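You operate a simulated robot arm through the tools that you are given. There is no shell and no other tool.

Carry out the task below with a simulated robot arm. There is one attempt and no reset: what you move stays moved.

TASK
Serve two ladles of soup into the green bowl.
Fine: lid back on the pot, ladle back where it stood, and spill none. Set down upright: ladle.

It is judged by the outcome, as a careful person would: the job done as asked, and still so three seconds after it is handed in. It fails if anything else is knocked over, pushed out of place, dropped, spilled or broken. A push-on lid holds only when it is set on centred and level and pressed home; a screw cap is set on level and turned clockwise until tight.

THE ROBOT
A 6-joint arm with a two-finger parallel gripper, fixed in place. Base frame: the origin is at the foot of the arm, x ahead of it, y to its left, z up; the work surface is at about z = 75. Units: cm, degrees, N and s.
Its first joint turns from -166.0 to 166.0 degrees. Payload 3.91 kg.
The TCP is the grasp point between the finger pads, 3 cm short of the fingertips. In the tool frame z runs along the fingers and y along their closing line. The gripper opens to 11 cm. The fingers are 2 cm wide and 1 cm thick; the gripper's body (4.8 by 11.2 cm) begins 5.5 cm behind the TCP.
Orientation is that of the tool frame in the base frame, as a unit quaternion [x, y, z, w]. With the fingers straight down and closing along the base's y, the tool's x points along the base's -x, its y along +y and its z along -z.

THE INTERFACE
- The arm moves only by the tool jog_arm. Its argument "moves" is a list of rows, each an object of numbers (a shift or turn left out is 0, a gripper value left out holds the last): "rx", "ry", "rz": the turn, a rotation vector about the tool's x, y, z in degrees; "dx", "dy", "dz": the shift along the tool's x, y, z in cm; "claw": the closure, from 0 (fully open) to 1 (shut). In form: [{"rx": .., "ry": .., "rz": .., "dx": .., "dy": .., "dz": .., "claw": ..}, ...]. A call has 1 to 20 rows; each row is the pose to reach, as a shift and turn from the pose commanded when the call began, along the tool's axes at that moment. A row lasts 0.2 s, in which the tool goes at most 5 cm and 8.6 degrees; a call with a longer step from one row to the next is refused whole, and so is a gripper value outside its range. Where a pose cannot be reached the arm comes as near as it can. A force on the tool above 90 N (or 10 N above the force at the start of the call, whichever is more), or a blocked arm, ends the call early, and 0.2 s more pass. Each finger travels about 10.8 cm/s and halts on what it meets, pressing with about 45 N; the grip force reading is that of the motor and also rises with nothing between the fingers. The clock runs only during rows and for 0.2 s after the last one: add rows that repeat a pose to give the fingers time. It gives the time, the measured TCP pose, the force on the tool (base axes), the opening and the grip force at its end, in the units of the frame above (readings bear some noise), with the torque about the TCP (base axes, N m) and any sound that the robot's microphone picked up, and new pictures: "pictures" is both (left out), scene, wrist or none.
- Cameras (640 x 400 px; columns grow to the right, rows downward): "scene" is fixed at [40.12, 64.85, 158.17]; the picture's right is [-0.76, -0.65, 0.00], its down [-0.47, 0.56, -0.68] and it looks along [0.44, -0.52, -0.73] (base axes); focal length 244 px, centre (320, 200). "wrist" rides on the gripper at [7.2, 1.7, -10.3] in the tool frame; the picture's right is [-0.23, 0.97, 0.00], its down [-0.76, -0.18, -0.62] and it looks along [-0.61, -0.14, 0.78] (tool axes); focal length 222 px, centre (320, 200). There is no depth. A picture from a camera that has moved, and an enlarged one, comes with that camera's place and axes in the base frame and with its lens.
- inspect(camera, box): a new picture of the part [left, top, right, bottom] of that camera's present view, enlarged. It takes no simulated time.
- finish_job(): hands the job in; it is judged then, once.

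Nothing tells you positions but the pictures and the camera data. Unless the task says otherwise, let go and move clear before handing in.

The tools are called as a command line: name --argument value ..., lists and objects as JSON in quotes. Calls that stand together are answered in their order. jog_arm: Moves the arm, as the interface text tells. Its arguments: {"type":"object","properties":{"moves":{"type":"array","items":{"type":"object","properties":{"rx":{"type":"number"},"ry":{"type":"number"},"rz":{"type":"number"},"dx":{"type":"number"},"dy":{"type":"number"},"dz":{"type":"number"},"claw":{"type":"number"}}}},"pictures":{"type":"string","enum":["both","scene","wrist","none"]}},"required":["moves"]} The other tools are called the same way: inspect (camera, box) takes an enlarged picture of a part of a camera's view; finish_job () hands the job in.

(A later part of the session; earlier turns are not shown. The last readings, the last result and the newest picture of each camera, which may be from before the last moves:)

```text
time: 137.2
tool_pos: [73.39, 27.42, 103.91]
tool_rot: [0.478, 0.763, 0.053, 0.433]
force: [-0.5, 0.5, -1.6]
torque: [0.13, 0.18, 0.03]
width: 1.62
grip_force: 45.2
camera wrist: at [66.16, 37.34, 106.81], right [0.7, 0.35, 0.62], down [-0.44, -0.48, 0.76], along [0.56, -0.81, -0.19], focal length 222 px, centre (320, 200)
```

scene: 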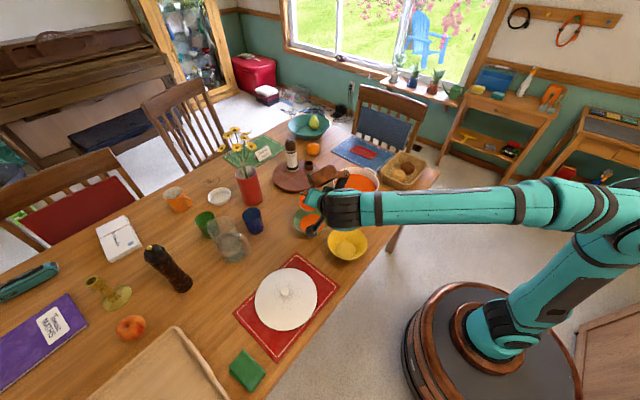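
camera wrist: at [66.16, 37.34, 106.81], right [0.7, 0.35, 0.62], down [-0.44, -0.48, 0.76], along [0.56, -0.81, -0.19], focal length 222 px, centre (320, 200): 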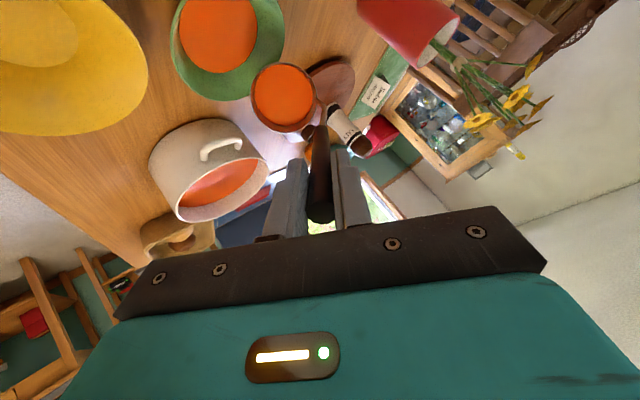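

It's going well, so I'll continue to 90° and hold.

jog_arm --moves '[{"dx": 1.01, "dy": -0.7, "dz": -0.17, "rx": -2.16, "ry": -3.05, "rz": -0.29, "claw": 1}, {"dx": 2.021, "dy": -1.402, "dz": -0.294, "rx": -4.324, "ry": -6.094, "rz": -0.58}, {"dx": 3.031, "dy": -2.118, "dz": -0.31, "rx": -6.49, "ry": -9.14, "rz": -0.87}, {"dx": 4.041, "dy": -2.834, "dz": -0.265, "rx": -8.65, "ry": -12.19, "rz": -1.17}, {"dx": 5.034, "dy": -3.554, "dz": -0.13, "rx": -10.81, "ry": -15.23, "rz": -1.46}, {"dx": 6.027, "dy": -4.273, "dz": 0.086, "rx": -12.97, "ry": -18.28, "rz": -1.75}, {"dx": 6.99, "dy": -4.983, "dz": 0.38, "rx": -15.13, "ry": -21.33, "rz": -2.04}, {"dx": 7.943, "dy": -5.693, "dz": 0.752, "rx": -17.3, "ry": -24.38, "rz": -2.33}, {"dx": 8.86, "dy": -6.39, "dz": 1.2, "rx": -19.46, "ry": -27.42, "rz": -2.62}, {"dx": 9.758, "dy": -7.07, "dz": 1.724, "rx": -21.62, "ry": -30.47, "rz": -2.92}, {"dx": 10.61, "dy": -7.735, "dz": 2.32, "rx": -23.78, "ry": -33.52, "rz": -3.21}, {"dx": 11.44, "dy": -8.381, "dz": 2.983, "rx": -25.94, "ry": -36.56, "rz": -3.5}, {"dx": 11.44, "dy": -8.381, "dz": 2.983, "rx": -25.94, "ry": -36.56, "rz": -3.5}, {"dx": 11.44, "dy": -8.381, "dz": 2.983, "rx": -25.94, "ry": -36.56, "rz": -3.5}, {"dx": 11.44, "dy": -8.381, "dz": 2.983, "rx": -25.94, "ry": -36.56, "rz": -3.5}]'

inspect --camera "scene" --box '[260, 160, 380, 260]'

inspect --camera "wrist" --box '[160, 0, 400, 160]'

```text
time: 140.4
tool_pos: [67.79, 30.79, 91.08]
tool_rot: [0.34, 0.573, 0.054, 0.744]
force: [0.3, 0.2, -1.0]
torque: [0.16, 0.27, -0.02]
width: 1.63
grip_force: 44.8
camera wrist: at [61.72, 40.18, 85.02], right [0.22, 0.64, 0.74], down [-0.87, -0.22, 0.45], along [0.45, -0.74, 0.5], focal length 222 px, centre (320, 200)
```

scene: 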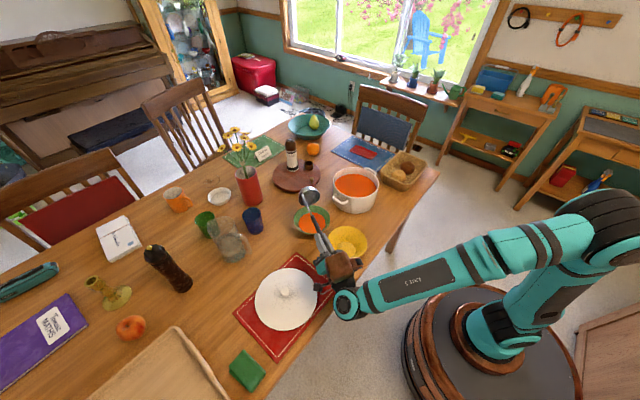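
wrist: 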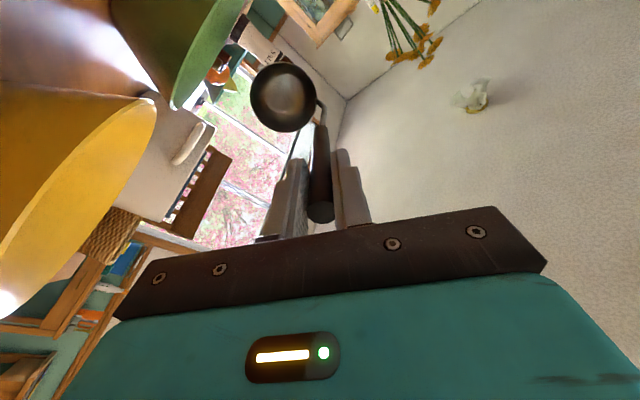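

```text
4.00 times, centred on (320, 210) of scene
camera zoom: at [40.12, 64.85, 158.17], right [-0.76, -0.65, 0.0], down [-0.47, 0.56, -0.68], along [0.44, -0.52, -0.73], focal length 976 px, centre (320, 160)
```

zoom: 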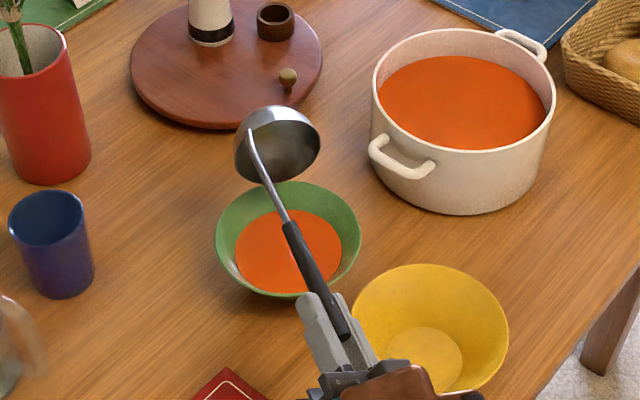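

```text
2.50 times, centred on (280, 80) of wrist
camera zoom: at [61.72, 40.18, 85.02], right [0.22, 0.64, 0.74], down [-0.87, -0.22, 0.45], along [0.45, -0.74, 0.5], focal length 555 px, centre (420, 500)
```

zoom: 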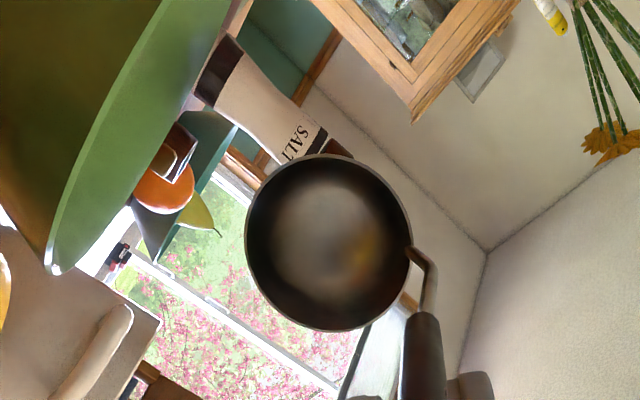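

Two ladles are served, the ladle is empty and nothing spilled. I'll return upright.

jog_arm --moves '[{"dx": -1.987, "dy": 1.347, "dz": 0.611, "rx": 4.32, "ry": 6.09, "rz": 0.58, "claw": 1}, {"dx": -3.905, "dy": 2.617, "dz": 1.529, "rx": 8.65, "ry": 12.19, "rz": 1.17}, {"dx": -5.722, "dy": 3.787, "dz": 2.738, "rx": 12.97, "ry": 18.28, "rz": 1.75}, {"dx": -7.408, "dy": 4.838, "dz": 4.218, "rx": 17.3, "ry": 24.38, "rz": 2.33}, {"dx": -8.932, "dy": 5.751, "dz": 5.943, "rx": 21.62, "ry": 30.47, "rz": 2.92}, {"dx": -10.269, "dy": 6.512, "dz": 7.883, "rx": 25.94, "ry": 36.56, "rz": 3.5}, {"dx": -11.397, "dy": 7.106, "dz": 10.007, "rx": 30.27, "ry": 42.66, "rz": 4.08}, {"dx": -12.295, "dy": 7.524, "dz": 12.276, "rx": 34.59, "ry": 48.75, "rz": 4.67}, {"dx": -12.949, "dy": 7.759, "dz": 14.653, "rx": 38.92, "ry": 54.85, "rz": 5.25}, {"dx": -13.347, "dy": 7.807, "dz": 17.096, "rx": 43.24, "ry": 60.94, "rz": 5.84}, {"dx": -13.482, "dy": 7.666, "dz": 19.564, "rx": 47.56, "ry": 67.03, "rz": 6.42}, {"dx": -13.352, "dy": 7.339, "dz": 22.015, "rx": 51.89, "ry": 73.13, "rz": 7.0}, {"dx": -13.352, "dy": 7.339, "dz": 22.015, "rx": 51.89, "ry": 73.13, "rz": 7.0}]'

```text
time: 143.2
tool_pos: [85.36, 20.24, 108.63]
tool_rot: [0.544, 0.836, 0.041, 0.053]
force: [-0.1, -0.6, -0.5]
torque: [0.01, 0.03, 0.01]
width: 1.62
grip_force: 45.2
camera wrist: at [82.59, 27.41, 118.78], right [0.97, 0.19, 0.14], down [0.06, -0.77, 0.63], along [0.22, -0.6, -0.77], focal length 222 px, centre (320, 200)
```

scene: 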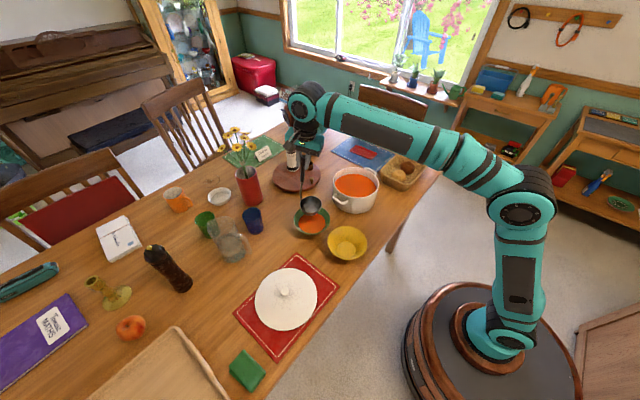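
wrist: 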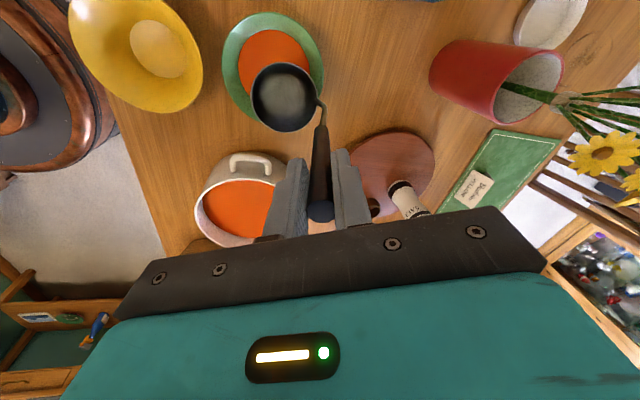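

Now I'll take the ladle back: raise, then move toward its original spot while undoing the yaw.

jog_arm --moves '[{"dx": -0.11, "dy": 0.31, "dz": -2.35, "claw": 1}, {"dx": -0.23, "dy": 0.61, "dz": -4.7}, {"dx": -0.34, "dy": 0.92, "dz": -7.05}, {"dx": -0.455, "dy": 1.223, "dz": -9.4}, {"dx": -1.63, "dy": -1.3, "dz": -9.67, "rx": 0.37, "ry": -0.99, "rz": 7.61}, {"dx": -2.81, "dy": -3.82, "dz": -9.94, "rx": 0.74, "ry": -1.98, "rz": 15.22}, {"dx": -3.98, "dy": -6.35, "dz": -10.21, "rx": 1.11, "ry": -2.97, "rz": 22.84}, {"dx": -5.16, "dy": -8.87, "dz": -10.49, "rx": 1.47, "ry": -3.96, "rz": 30.45}, {"dx": -6.34, "dy": -11.39, "dz": -10.76, "rx": 1.84, "ry": -4.95, "rz": 38.06}, {"dx": -7.51, "dy": -13.91, "dz": -11.03, "rx": 2.21, "ry": -5.94, "rz": 45.67}, {"dx": -8.69, "dy": -16.44, "dz": -11.3, "rx": 2.58, "ry": -6.93, "rz": 53.28}, {"dx": -9.86, "dy": -18.96, "dz": -11.57, "rx": 2.95, "ry": -7.92, "rz": 60.9}, {"dx": -11.04, "dy": -21.48, "dz": -11.84, "rx": 3.32, "ry": -8.91, "rz": 68.5}, {"dx": -12.22, "dy": -24.01, "dz": -12.11, "rx": 3.69, "ry": -9.9, "rz": 76.12}, {"dx": -13.39, "dy": -26.53, "dz": -12.38, "rx": 4.05, "ry": -10.89, "rz": 83.73}, {"dx": -14.57, "dy": -29.05, "dz": -12.65, "rx": 4.42, "ry": -11.88, "rz": 91.34}, {"dx": -15.745, "dy": -31.577, "dz": -12.927, "rx": 4.79, "ry": -12.87, "rz": 98.95}, {"dx": -15.745, "dy": -31.577, "dz": -12.927, "rx": 4.79, "ry": -12.87, "rz": 98.95}]'

inspect --camera "scene" --box '[330, 100, 450, 220]'

inspect --camera "wrist" --box '[220, 40, 460, 240]'

```text
time: 147.0
tool_pos: [61.11, -7.08, 118.05]
tool_rot: [0.99, 0.121, -0.017, 0.066]
force: [0.8, 0.8, -1.1]
torque: [-0.02, 0.02, -0.01]
width: 1.59
grip_force: 44.8
camera wrist: at [68.75, -5.6, 128.06], right [0.02, -0.99, 0.13], down [-0.77, 0.07, 0.63], along [-0.64, -0.11, -0.76], focal length 222 px, centre (320, 200)
```

scene: 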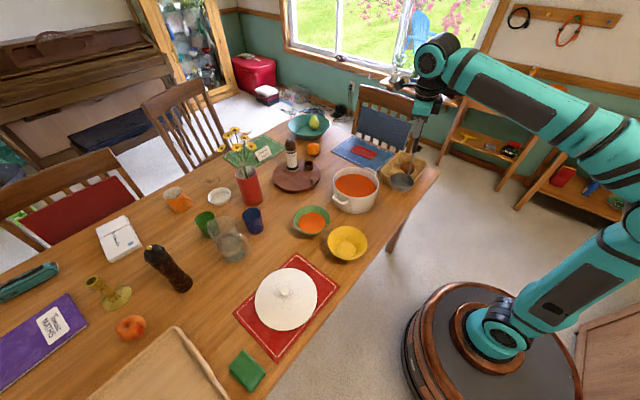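
wrist: 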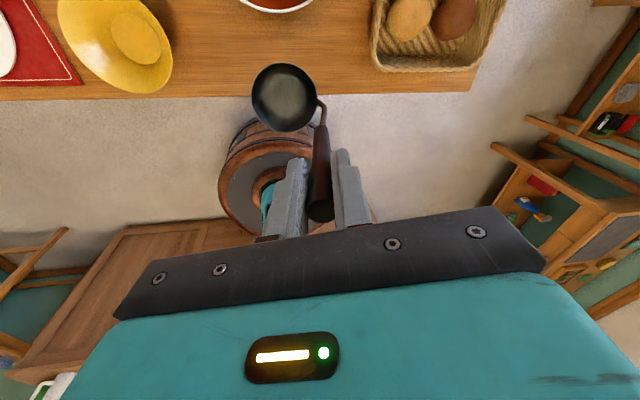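

```text
3.33 times, centred on (390, 160) of scene
camera zoom: at [40.12, 64.85, 158.17], right [-0.76, -0.65, 0.0], down [-0.47, 0.56, -0.68], along [0.44, -0.52, -0.73], focal length 813 px, centre (87, 333)
```

zoom: 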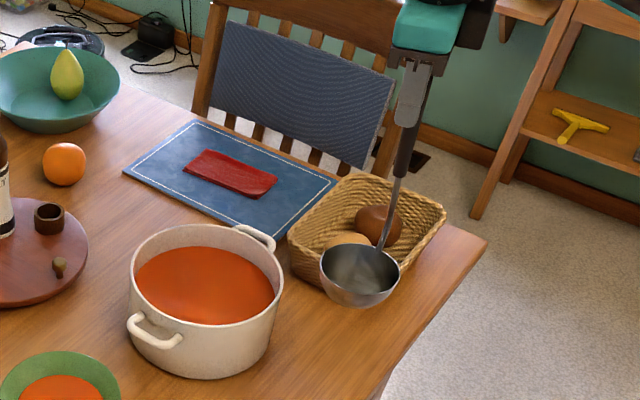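

```text
2.00 times, centred on (340, 140) of wrist
camera zoom: at [68.75, -5.6, 128.06], right [0.02, -0.99, 0.13], down [-0.77, 0.07, 0.63], along [-0.64, -0.11, -0.76], focal length 444 px, centre (280, 320)
```

zoom: 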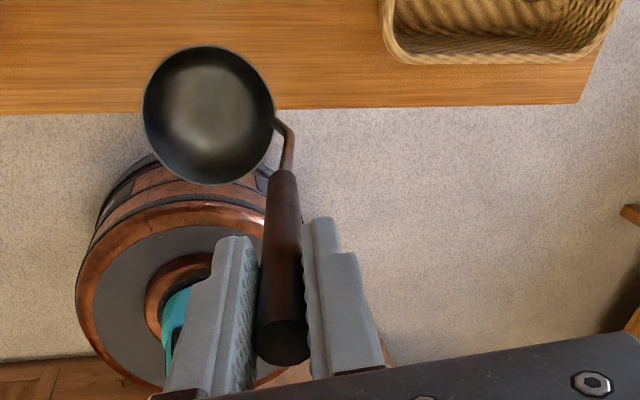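

The ladle has slid about 0.9 cm down the grip and rotated about 2°. I'll correct the angle, lower to just above its original spot, and compare with the original picture.

jog_arm --moves '[{"dx": 0.1, "dy": -0.21, "dz": 1.5, "rx": -0.1, "ry": 0.4, "rz": 0.06, "claw": 1}, {"dx": 0.2, "dy": -0.48, "dz": 3.5, "rx": -0.2, "ry": 0.8, "rz": 0.12}, {"dx": 0.32, "dy": -0.75, "dz": 5.5, "rx": -0.3, "ry": 1.2, "rz": 0.18}, {"dx": 0.45, "dy": -1.02, "dz": 7.5, "rx": -0.43, "ry": 1.73, "rz": 0.25}, {"dx": 0.57, "dy": -1.29, "dz": 9.5, "rx": -0.43, "ry": 1.73, "rz": 0.25}, {"dx": 0.68, "dy": -1.56, "dz": 11.5, "rx": -0.43, "ry": 1.73, "rz": 0.25}, {"dx": 0.78, "dy": -1.83, "dz": 13.5, "rx": -0.43, "ry": 1.73, "rz": 0.25}, {"dx": 0.87, "dy": -2.05, "dz": 15.1, "rx": -0.43, "ry": 1.73, "rz": 0.25}, {"dx": 0.91, "dy": -2.145, "dz": 15.81, "rx": -0.43, "ry": 1.73, "rz": 0.25}, {"dx": 0.91, "dy": -2.145, "dz": 15.81, "rx": -0.43, "ry": 1.73, "rz": 0.25}]'

inspect --camera "scene" --box '[350, 140, 446, 220]'

inspect --camera "wrist" --box '[220, 40, 460, 240]'

```text
time: 149.2
tool_pos: [61.35, -6.91, 102.01]
tool_rot: [0.991, 0.12, -0.001, 0.067]
force: [-0.4, 0.5, -2.2]
torque: [-0.05, -0.04, -0.02]
width: 1.62
grip_force: 45.4
camera wrist: at [68.6, -5.45, 112.28], right [0.01, -0.99, 0.14], down [-0.79, 0.07, 0.61], along [-0.61, -0.11, -0.78], focal length 222 px, centre (320, 200)
```

scene: 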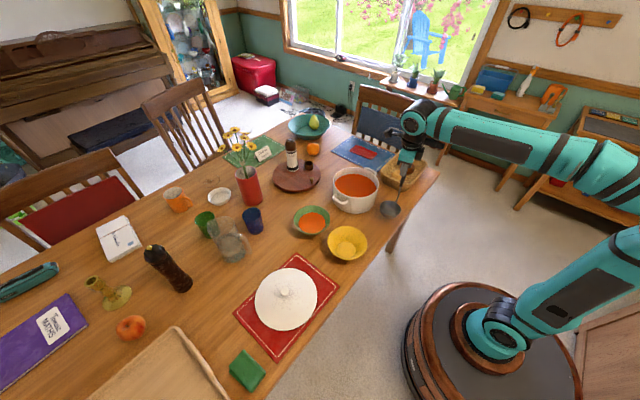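
wrist: 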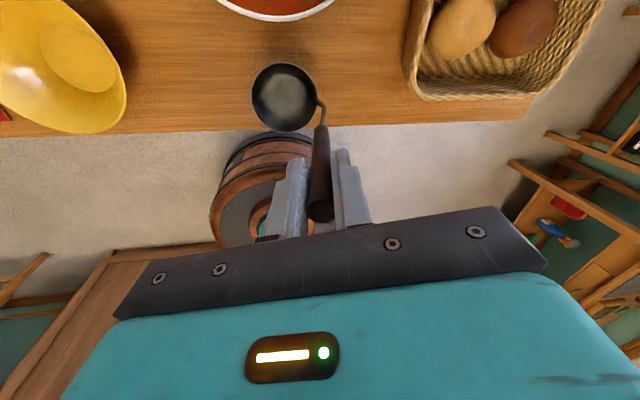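

```text
5.00 times, centred on (398, 180) of scene
camera zoom: at [40.12, 64.85, 158.17], right [-0.76, -0.65, 0.0], down [-0.47, 0.56, -0.68], along [0.44, -0.52, -0.73], focal length 1220 px, centre (-70, 300)
```

zoom: 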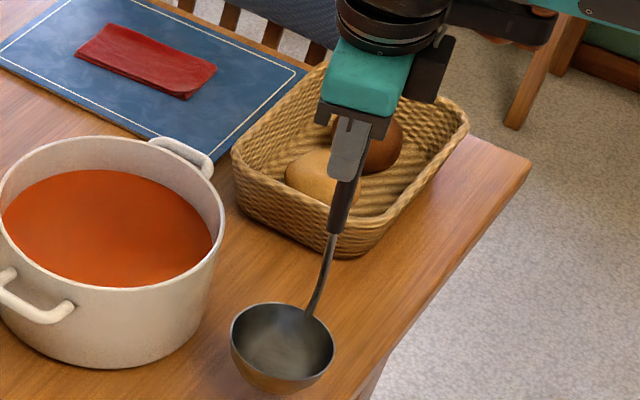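

```text
2.00 times, centred on (340, 140) of wrist
camera zoom: at [68.6, -5.45, 112.28], right [0.01, -0.99, 0.14], down [-0.79, 0.07, 0.61], along [-0.61, -0.11, -0.78], focal length 444 px, centre (280, 320)
```

zoom: 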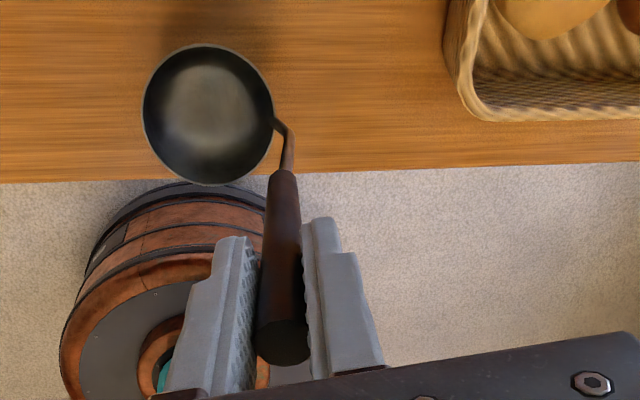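

Position matches the original spot to within a couple of millimetres. I'll lower to just above the table.

jog_arm --moves '[{"dx": 0.01, "dy": -0.07, "dz": 0.5, "claw": 1}, {"dx": 0.02, "dy": -0.13, "dz": 1.0}, {"dx": 0.03, "dy": -0.2, "dz": 1.5}, {"dx": 0.038, "dy": -0.26, "dz": 1.95}, {"dx": 0.038, "dy": -0.26, "dz": 1.95}]'

inspect --camera "scene" --box '[350, 140, 446, 220]'

```text
time: 150.4
tool_pos: [61.26, -6.98, 100.16]
tool_rot: [0.99, 0.121, 0.0, 0.068]
force: [0.4, -0.1, -0.9]
torque: [0.0, -0.02, -0.02]
width: 1.62
grip_force: 45.5
camera wrist: at [68.65, -5.48, 110.43], right [0.01, -0.99, 0.14], down [-0.79, 0.07, 0.61], along [-0.61, -0.11, -0.78], focal length 222 px, centre (320, 200)
```

scene: 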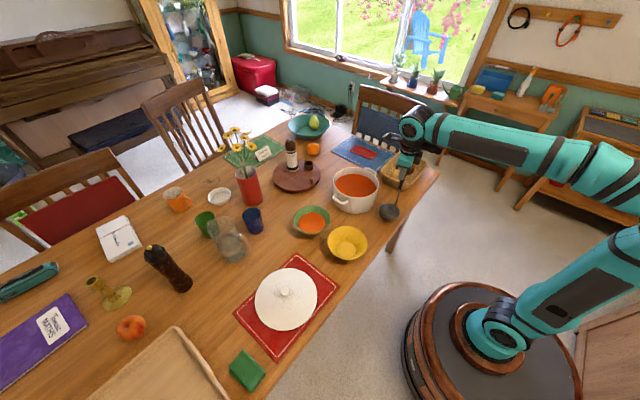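
wrist: 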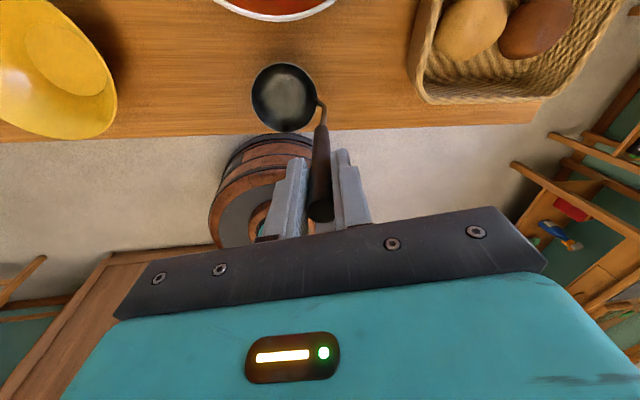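

```text
5.00 times, centred on (398, 180) of scene
camera zoom: at [40.12, 64.85, 158.17], right [-0.76, -0.65, 0.0], down [-0.47, 0.56, -0.68], along [0.44, -0.52, -0.73], focal length 1220 px, centre (-70, 300)
```

zoom: 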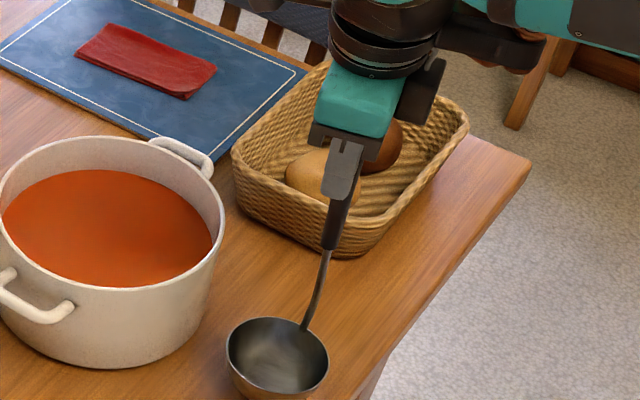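

About half a centimetre to go. I'll lower in small steps and watch the force.

jog_arm --moves '[{"dx": 0.004, "dy": -0.026, "dz": 0.2, "claw": 1}, {"dx": 0.008, "dy": -0.053, "dz": 0.4}, {"dx": 0.008, "dy": -0.053, "dz": 0.4}]' --pictures "none"

```text
time: 151.2
tool_pos: [61.36, -6.96, 99.72]
tool_rot: [0.99, 0.12, 0.0, 0.069]
force: [-1.4, -1.0, 7.4]
torque: [-0.11, 0.38, 0.02]
width: 1.62
grip_force: 45.2
```

Touched down. I'll ease slightly and open the fingers gently.

jog_arm --moves '[{"dz": -0.04, "dy": 0.005, "claw": 1}, {"dz": -0.04, "dy": 0.005, "claw": 0.86}, {"dz": -0.04, "dy": 0.005, "claw": 0.845}, {"dz": -0.04, "dy": 0.005, "claw": 0.83}, {"dz": -0.04, "dy": 0.005, "claw": 0.81}, {"dz": -0.04, "dy": 0.005, "claw": 0.79}, {"dz": -0.04, "dy": 0.005, "claw": 0.79}]'

inspect --camera "scene" --box '[350, 140, 446, 220]'

inspect --camera "wrist" --box '[220, 40, 460, 240]'

```text
time: 152.8
tool_pos: [61.44, -6.94, 99.69]
tool_rot: [0.99, 0.12, -0.001, 0.068]
force: [0.0, 0.0, 0.6]
torque: [0.01, 0.02, 0.0]
width: 2.31
grip_force: 0.0
camera wrist: at [68.7, -5.43, 110.09], right [0.01, -0.99, 0.14], down [-0.79, 0.07, 0.61], along [-0.61, -0.11, -0.78], focal length 222 px, centre (320, 200)
```

scene: 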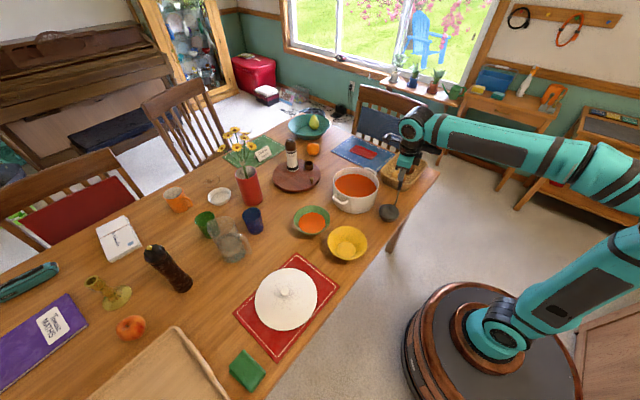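
wrist: 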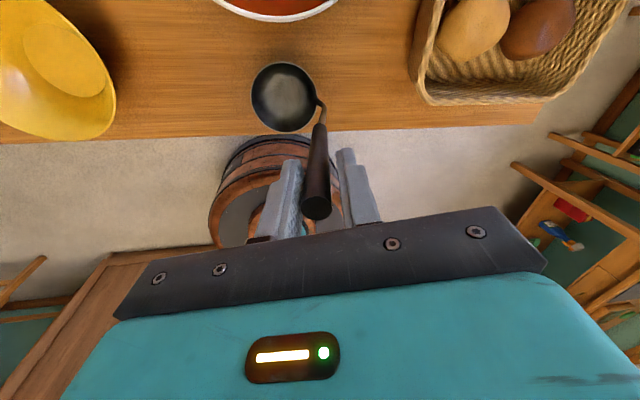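

```text
5.00 times, centred on (398, 180) of scene
camera zoom: at [40.12, 64.85, 158.17], right [-0.76, -0.65, 0.0], down [-0.47, 0.56, -0.68], along [0.44, -0.52, -0.73], focal length 1220 px, centre (-70, 300)
```

zoom: 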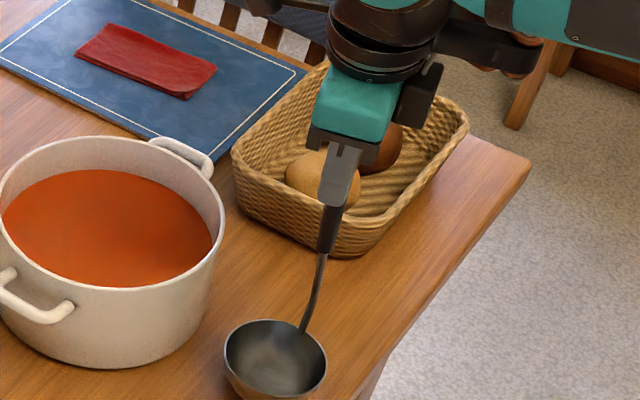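

```text
2.00 times, centred on (340, 140) of wrist
camera zoom: at [68.7, -5.43, 110.09], right [0.01, -0.99, 0.14], down [-0.79, 0.07, 0.61], along [-0.61, -0.11, -0.78], focal length 444 px, centre (280, 320)
```

zoom: 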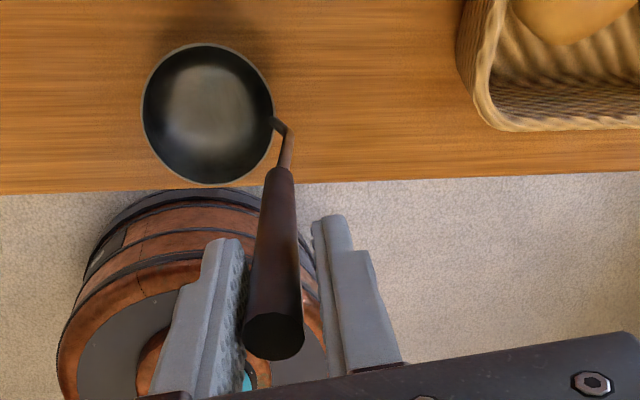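

The ladle is standing free at its original place. I'll open wider and retreat straight up along the handle.

jog_arm --moves '[{"claw": 0.7}, {"claw": 0.6}, {"claw": 0.5}, {"claw": 0.5}, {"dz": -1, "claw": 0.5}, {"dz": -3}, {"dz": -5}, {"dz": -7.5}, {"dz": -10}, {"dz": -13}, {"dz": -16}, {"dz": -18}, {"dz": -18}]'

inspect --camera "scene" --box '[350, 140, 446, 220]'

inspect --camera "scene" --box '[240, 140, 420, 260]'

```text
time: 155.6
tool_pos: [61.06, -4.22, 117.64]
tool_rot: [0.99, 0.121, -0.001, 0.067]
force: [0.3, 0.4, -0.4]
torque: [0.02, 0.03, 0.0]
width: 5.51
grip_force: 0.1
camera wrist: at [68.4, -2.79, 127.99], right [0.01, -0.99, 0.14], down [-0.79, 0.07, 0.61], along [-0.61, -0.11, -0.78], focal length 222 px, centre (320, 200)
```

scene: 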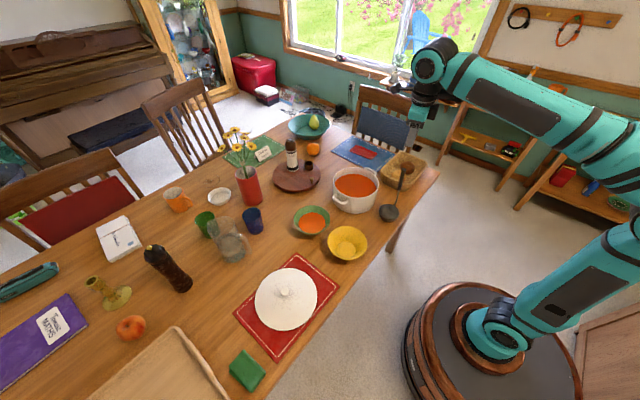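
wrist: 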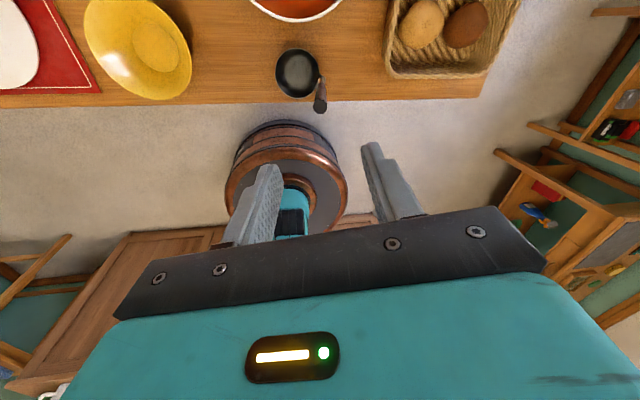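

```text
5.00 times, centred on (398, 180) of scene
camera zoom: at [40.12, 64.85, 158.17], right [-0.76, -0.65, 0.0], down [-0.47, 0.56, -0.68], along [0.44, -0.52, -0.73], focal length 1220 px, centre (-70, 300)
```

zoom: 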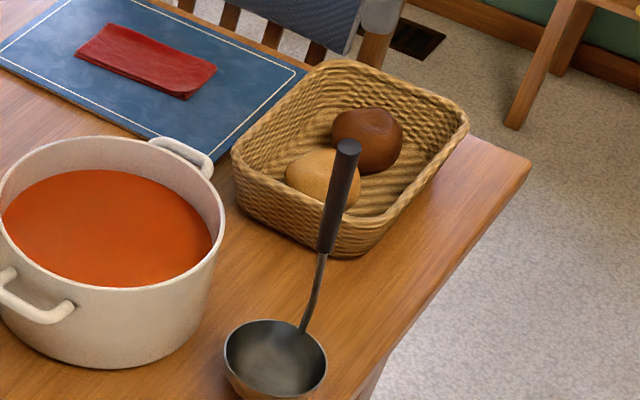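

```text
3.33 times, centred on (330, 200) of scene
camera zoom: at [40.12, 64.85, 158.17], right [-0.76, -0.65, 0.0], down [-0.47, 0.56, -0.68], along [0.44, -0.52, -0.73], focal length 813 px, centre (287, 200)
```

zoom: 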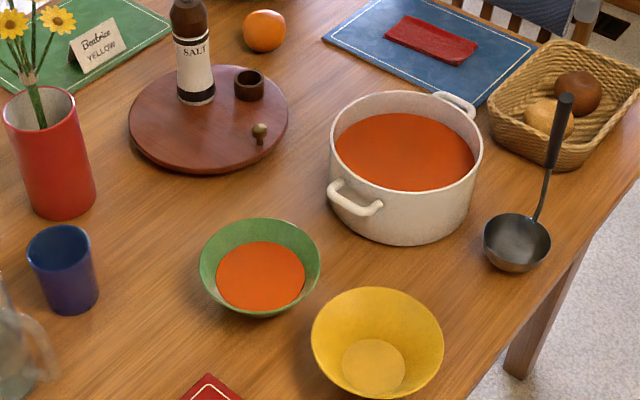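

The ladle is back upright, both ladlefuls are in the bowl, and the table is clean. Next I'll level the tool, yaw back toward the original orientation and move toward the lid.

jog_arm --moves '[{"dx": 0.98, "dy": -2.24, "dz": -0.27, "rx": 0.46, "ry": 0.53, "rz": -6.91, "claw": 0.5}, {"dx": 1.97, "dy": -4.49, "dz": -0.54, "rx": 0.91, "ry": 1.06, "rz": -13.82}, {"dx": 2.95, "dy": -6.73, "dz": -0.8, "rx": 1.37, "ry": 1.59, "rz": -20.73}, {"dx": 3.93, "dy": -8.98, "dz": -1.07, "rx": 1.82, "ry": 2.12, "rz": -27.63}, {"dx": 4.92, "dy": -11.22, "dz": -1.34, "rx": 2.28, "ry": 2.65, "rz": -34.54}, {"dx": 5.9, "dy": -13.47, "dz": -1.61, "rx": 2.74, "ry": 3.19, "rz": -41.45}, {"dx": 6.88, "dy": -15.71, "dz": -1.87, "rx": 3.19, "ry": 3.72, "rz": -48.36}, {"dx": 7.87, "dy": -17.95, "dz": -2.14, "rx": 3.65, "ry": 4.25, "rz": -55.27}, {"dx": 8.85, "dy": -20.2, "dz": -2.41, "rx": 4.1, "ry": 4.78, "rz": -62.18}, {"dx": 9.83, "dy": -22.44, "dz": -2.68, "rx": 4.56, "ry": 5.31, "rz": -69.08}, {"dx": 10.82, "dy": -24.69, "dz": -2.94, "rx": 5.01, "ry": 5.84, "rz": -75.99}, {"dx": 11.8, "dy": -26.93, "dz": -3.21, "rx": 5.47, "ry": 6.37, "rz": -82.9}, {"dx": 11.8, "dy": -26.93, "dz": -3.21, "rx": 5.47, "ry": 6.37, "rz": -82.9}]' --pictures "scene"

```text
time: 158.4
tool_pos: [65.96, 24.93, 116.78]
tool_rot: [0.663, 0.749, -0.001, 0.0]
force: [1.6, 0.5, 0.2]
torque: [0.0, -0.02, 0.0]
width: 5.52
grip_force: 0.1
```

scene: 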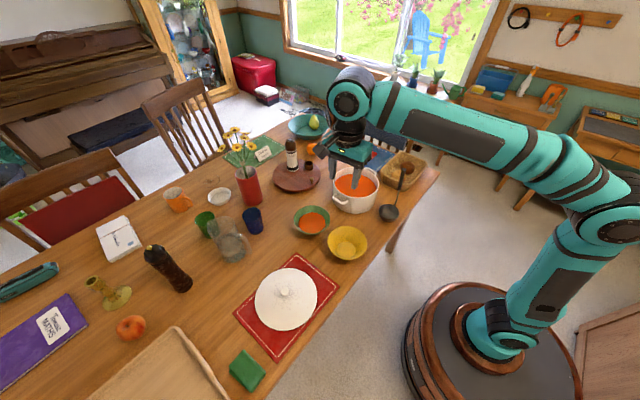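

Level. I'll finish the yaw and move above the lid.

jog_arm --moves '[{"dx": 1.89, "dy": 0.45, "rz": -6.92, "claw": 0.5}, {"dx": 3.77, "dy": 0.89, "rz": -13.84}, {"dx": 5.66, "dy": 1.34, "rz": -20.76}, {"dx": 7.54, "dy": 1.79, "rz": -27.67}, {"dx": 9.43, "dy": 2.23, "rz": -34.59}, {"dx": 11.31, "dy": 2.68, "rz": -41.5}, {"dx": 13.2, "dy": 3.13, "rz": -48.4}, {"dx": 15.08, "dy": 3.57, "rz": -55.35}, {"dx": 16.97, "dy": 4.02, "rz": -62.27}, {"dx": 18.85, "dy": 4.47, "rz": -69.2}, {"dx": 20.74, "dy": 4.91, "rz": -76.1}, {"dx": 22.62, "dy": 5.36, "rz": -83.02}, {"dx": 22.62, "dy": 5.36, "rz": -83.02}]'

```text
time: 161.2
tool_pos: [68.7, 47.65, 116.91]
tool_rot: [0.0, 1.0, -0.001, 0.001]
force: [-0.2, 0.2, 1.1]
torque: [-0.01, -0.03, 0.0]
width: 5.51
grip_force: 0.0
camera wrist: at [61.57, 49.31, 127.33], right [0.23, 0.97, 0.0], down [0.76, -0.18, 0.62], along [0.61, -0.14, -0.78], focal length 222 px, centre (320, 200)
```

scene: 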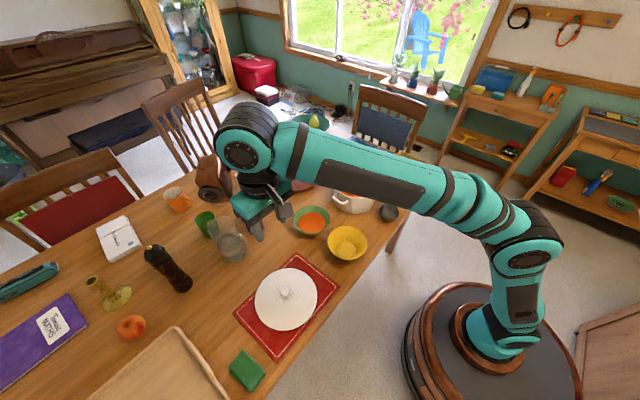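
wrist: 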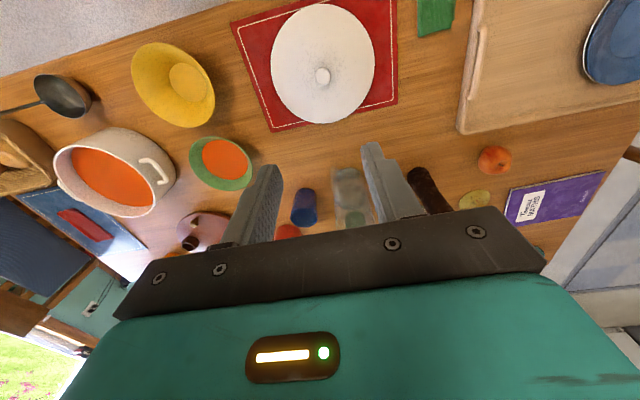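

Above the lid. I'll correct slightly and descend to just above the knob.

jog_arm --moves '[{"dx": 0.1, "dy": 0.2, "dz": 2, "claw": 0.5}, {"dx": 0.1, "dy": 0.36, "dz": 6}, {"dx": 0.1, "dy": 0.36, "dz": 10}, {"dx": 0.1, "dy": 0.36, "dz": 14}, {"dx": 0.1, "dy": 0.36, "dz": 18}, {"dx": 0.1, "dy": 0.36, "dz": 22}, {"dx": 0.1, "dy": 0.36, "dz": 25.5}, {"dx": 0.1, "dy": 0.36, "dz": 28}, {"dx": 0.1, "dy": 0.36, "dz": 29.9}, {"dx": 0.1, "dy": 0.36, "dz": 29.9}]'

inspect --camera "wrist" --box '[160, 0, 480, 220]'

```text
time: 163.4
tool_pos: [68.58, 48.18, 86.93]
tool_rot: [0.0, 1.0, 0.0, 0.001]
force: [0.2, 0.5, 0.7]
torque: [-0.02, -0.03, 0.0]
width: 5.5
grip_force: 0.1
camera wrist: at [61.41, 49.88, 97.29], right [0.23, 0.97, 0.0], down [0.76, -0.18, 0.62], along [0.61, -0.14, -0.78], focal length 222 px, centre (320, 200)
```

scene: 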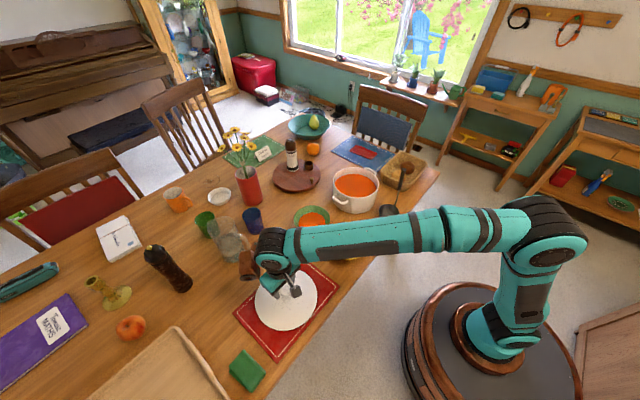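
wrist: 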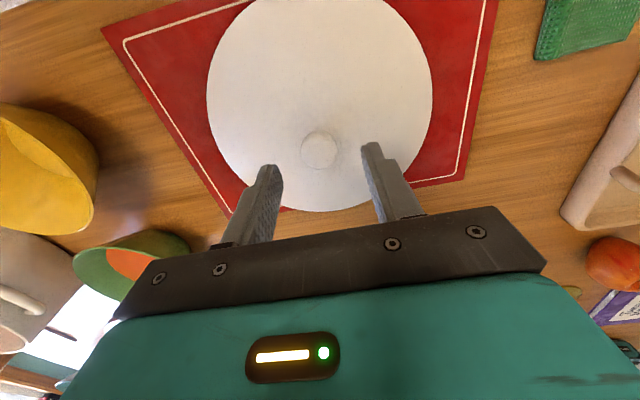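

```text
1.82 times, centred on (320, 110) of wrist
camera zoom: at [61.41, 49.88, 97.29], right [0.23, 0.97, 0.0], down [0.76, -0.18, 0.62], along [0.61, -0.14, -0.78], focal length 404 px, centre (320, 364)
```

zoom: 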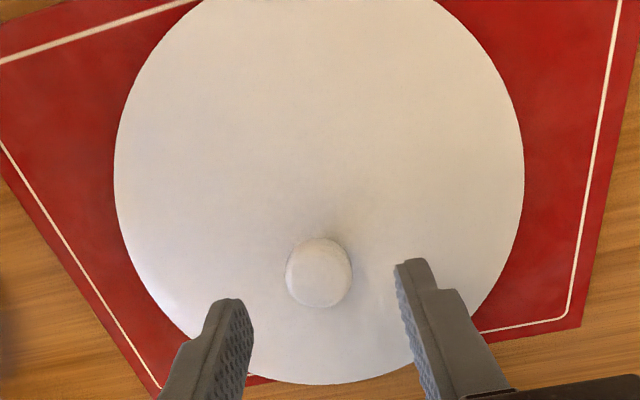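

Nearly aligned. I'll lower to the grip height used when I set the lid down.

jog_arm --moves '[{"dy": -0.08, "dz": 1, "claw": 0.5}, {"dy": -0.15, "dz": 2}, {"dy": -0.15, "dz": 3}, {"dy": -0.15, "dz": 3.6}, {"dy": -0.15, "dz": 3.78}, {"dy": -0.15, "dz": 3.78}]'

inspect --camera "wrist" --box '[160, 0, 480, 220]'

```text
time: 164.8
tool_pos: [68.55, 48.11, 83.0]
tool_rot: [0.0, 1.0, 0.0, 0.001]
force: [0.2, -0.9, 0.3]
torque: [-0.01, 0.01, -0.02]
width: 5.52
grip_force: 0.1
camera wrist: at [61.38, 49.68, 93.46], right [0.23, 0.97, 0.0], down [0.76, -0.18, 0.62], along [0.61, -0.14, -0.78], focal length 222 px, centre (320, 200)
```

scene: 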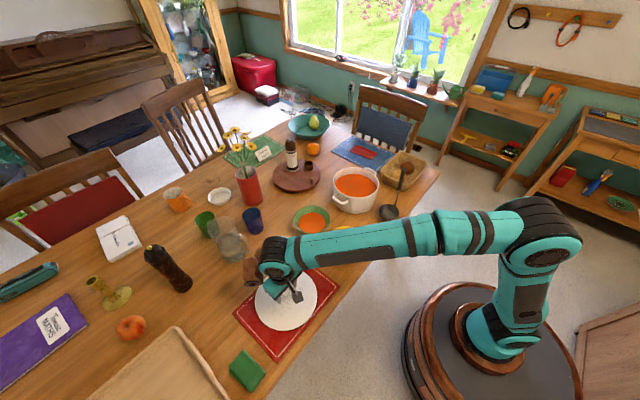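
wrist: 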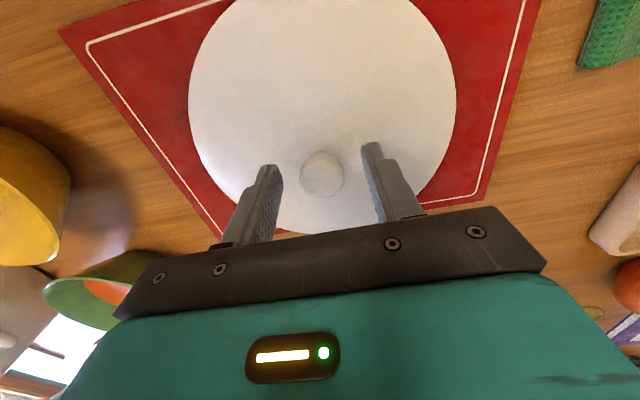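

```text
1.82 times, centred on (320, 110) of wrist
camera zoom: at [61.38, 49.68, 93.46], right [0.23, 0.97, 0.0], down [0.76, -0.18, 0.62], along [0.61, -0.14, -0.78], focal length 404 px, centre (320, 364)
```

zoom: 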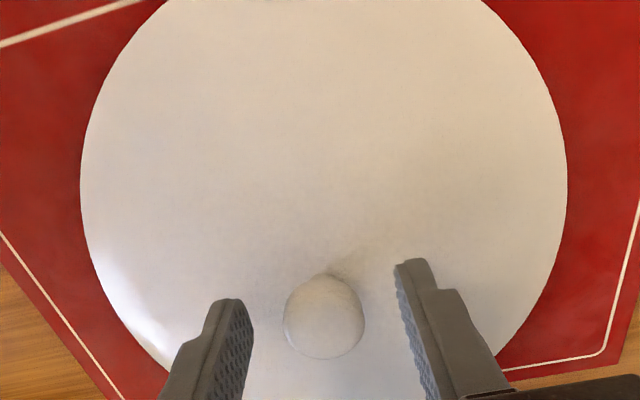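

This matches the earlier release view almost exactly. I'll close on the knob and lift.

jog_arm --moves '[{"dy": 0.04, "claw": 0.6}, {"dy": 0.04, "claw": 0.68}, {"dy": 0.04, "claw": 0.74}, {"dy": 0.04, "claw": 0.8}, {"dy": 0.04, "claw": 1}, {"dy": 0.04, "claw": 1}, {"dy": 0.04, "claw": 1}, {"dy": 0.04, "dz": -0.3, "claw": 1}, {"dy": 0.04, "dz": -1}, {"dy": 0.04, "dz": -2.5}, {"dy": 0.04, "dz": -5}, {"dy": 0.04, "dz": -8}, {"dy": 0.04, "dz": -11.5}, {"dy": 0.04, "dz": -15}, {"dy": 0.04, "dz": -18.5}, {"dy": 0.04, "dz": -22}, {"dy": 0.04, "dz": -24}, {"dy": 0.04, "dz": -24.5}, {"dy": 0.04, "dz": -24.5}]'

inspect --camera "wrist" --box '[160, 0, 480, 220]'

```text
time: 168.8
tool_pos: [68.68, 48.09, 107.76]
tool_rot: [0.0, 1.0, 0.0, 0.001]
force: [0.5, 0.1, -3.9]
torque: [0.04, 0.01, 0.0]
width: 2.81
grip_force: 44.8
camera wrist: at [61.56, 49.82, 118.0], right [0.23, 0.97, 0.0], down [0.76, -0.18, 0.62], along [0.61, -0.14, -0.78], focal length 222 px, centre (320, 200)
```

scene: 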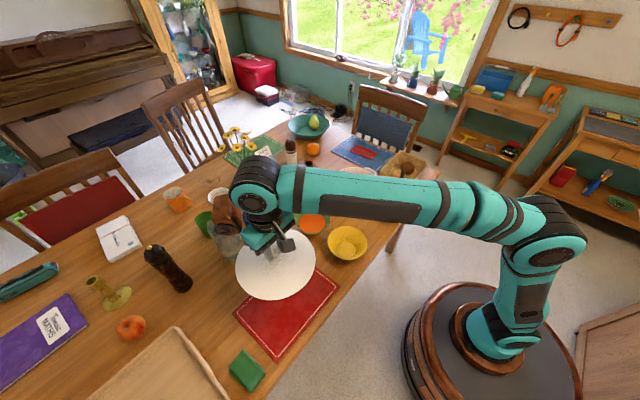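
wrist: 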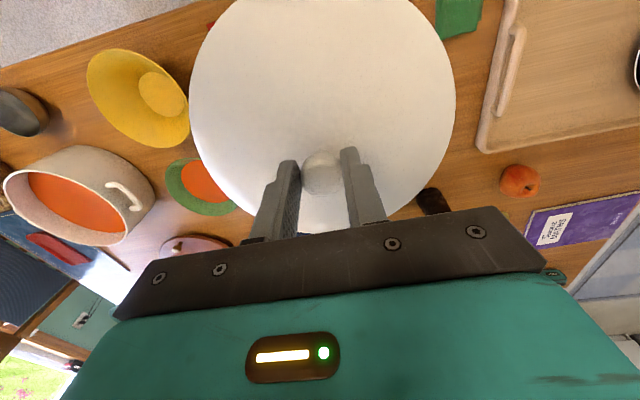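

```text
1.82 times, centred on (320, 110) of wrist
camera zoom: at [61.56, 49.82, 118.0], right [0.23, 0.97, 0.0], down [0.76, -0.18, 0.62], along [0.61, -0.14, -0.78], focal length 404 px, centre (320, 364)
```

zoom: 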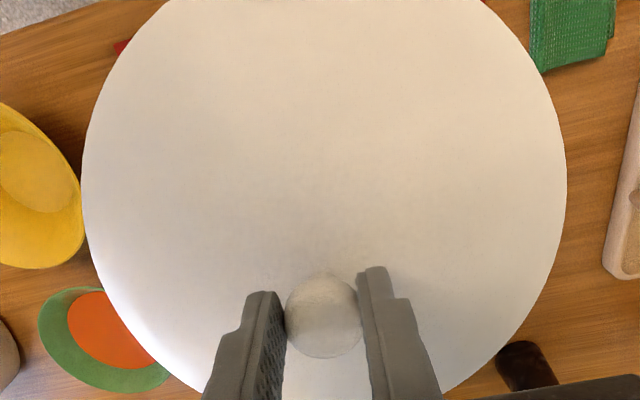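

The lid is held level. I'll carry it back over the pot along the reverse path.

jog_arm --moves '[{"dx": 0, "dy": -0.5, "claw": 1}, {"dx": -0.2, "dy": -2}, {"dx": -0.7, "dy": -5}, {"dx": -1.3, "dy": -8.5}, {"dx": -2.1, "dy": -12}, {"dx": -2.9, "dy": -15.5}, {"dx": -3.7, "dy": -19}, {"dx": -4.5, "dy": -22.5}, {"dx": -5.3, "dy": -26}, {"dx": -6.1, "dy": -29.5}, {"dx": -6.9, "dy": -33}, {"dx": -7.7, "dy": -36.5}, {"dx": -8.4, "dy": -40}, {"dx": -9.1, "dy": -43.5}, {"dx": -9.55, "dy": -47}, {"dx": -9.78, "dy": -50}, {"dx": -9.78, "dy": -52}, {"dx": -9.78, "dy": -53.1}, {"dx": -9.78, "dy": -53.1}, {"dx": -9.78, "dy": -53.1}]'

inspect --camera "scene" --box '[310, 110, 430, 230]'

```text
time: 173.0
tool_pos: [78.32, -5.09, 107.65]
tool_rot: [0.001, 1.0, -0.001, 0.001]
force: [-0.1, -0.5, -3.9]
torque: [-0.01, -0.01, 0.02]
width: 2.8
grip_force: 45.3
camera wrist: at [71.1, -3.36, 117.99], right [0.23, 0.97, 0.0], down [0.76, -0.18, 0.62], along [0.61, -0.14, -0.78], focal length 222 px, centre (320, 200)
```

scene: 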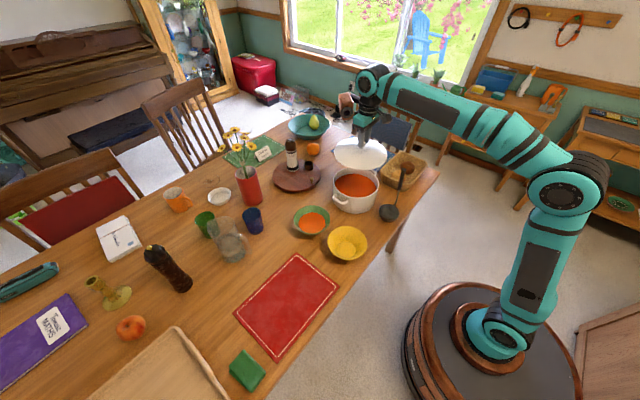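
wrist: 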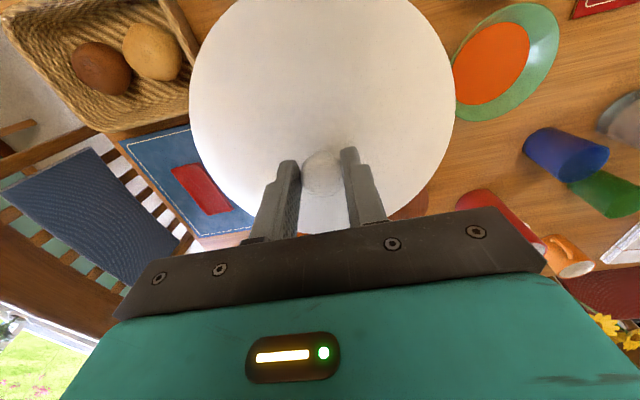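

```text
3.33 times, centred on (370, 170) of scene
camera zoom: at [40.12, 64.85, 158.17], right [-0.76, -0.65, 0.0], down [-0.47, 0.56, -0.68], along [0.44, -0.52, -0.73], focal length 813 px, centre (153, 300)
```

zoom: 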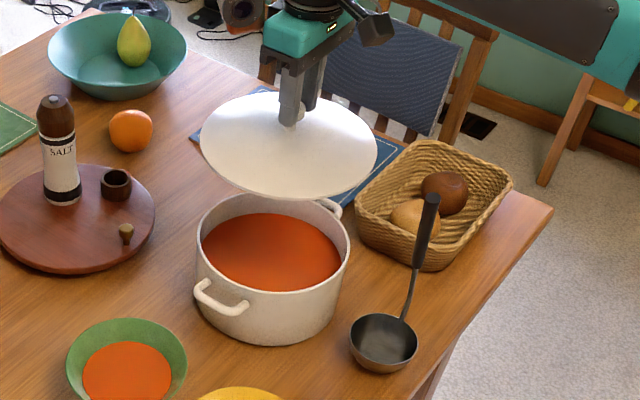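

The lid is in the same position as when I lifted it. I'll lower it to about 1.5 cm above the rim.

jog_arm --moves '[{"dz": 1, "claw": 1}, {"dz": 3}, {"dz": 5}, {"dz": 7}, {"dz": 9}, {"dz": 11}, {"dz": 12.5}, {"dz": 13.5}, {"dz": 13.5}]'

inspect --camera "scene" --box '[310, 140, 400, 220]'

inspect --camera "wrist" --box '[160, 0, 480, 240]'

```text
time: 175.0
tool_pos: [78.4, -5.13, 94.38]
tool_rot: [0.0, 1.0, -0.001, 0.001]
force: [0.3, 0.6, -4.3]
torque: [0.03, 0.05, 0.0]
width: 2.81
grip_force: 44.7
camera wrist: at [71.16, -3.36, 104.6], right [0.23, 0.97, 0.0], down [0.76, -0.18, 0.62], along [0.61, -0.14, -0.78], focal length 222 px, centre (320, 200)
```

scene: 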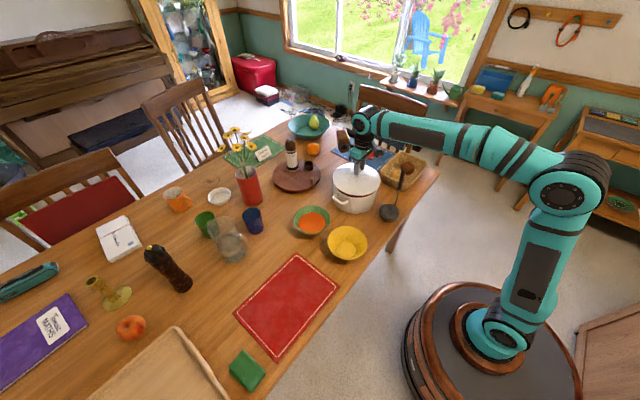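
wrist: 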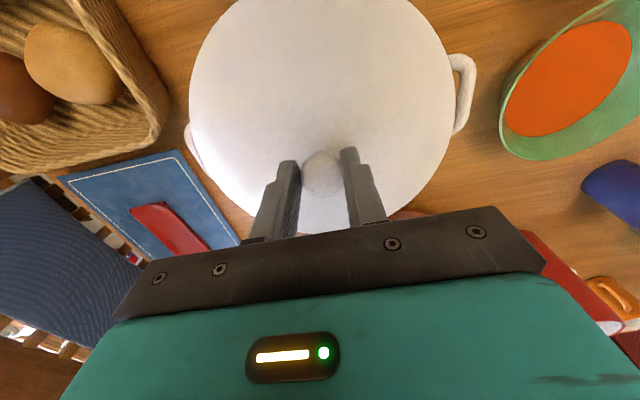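

```text
5.00 times, centred on (355, 180) of scene
camera zoom: at [40.12, 64.85, 158.17], right [-0.76, -0.65, 0.0], down [-0.47, 0.56, -0.68], along [0.44, -0.52, -0.73], focal length 1220 px, centre (145, 300)
```

zoom: 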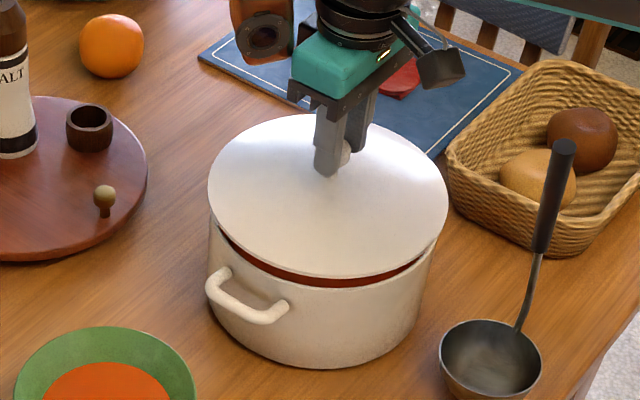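

```text
1.67 times, centred on (320, 120) of wrist
camera zoom: at [71.16, -3.36, 104.6], right [0.23, 0.97, 0.0], down [0.76, -0.18, 0.62], along [0.61, -0.14, -0.78], focal length 370 px, centre (320, 333)
```

zoom: 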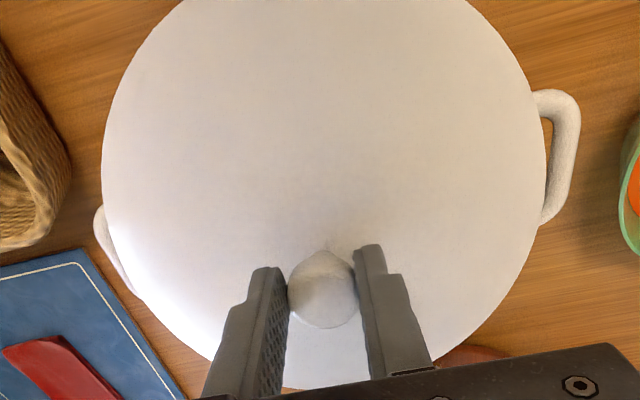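

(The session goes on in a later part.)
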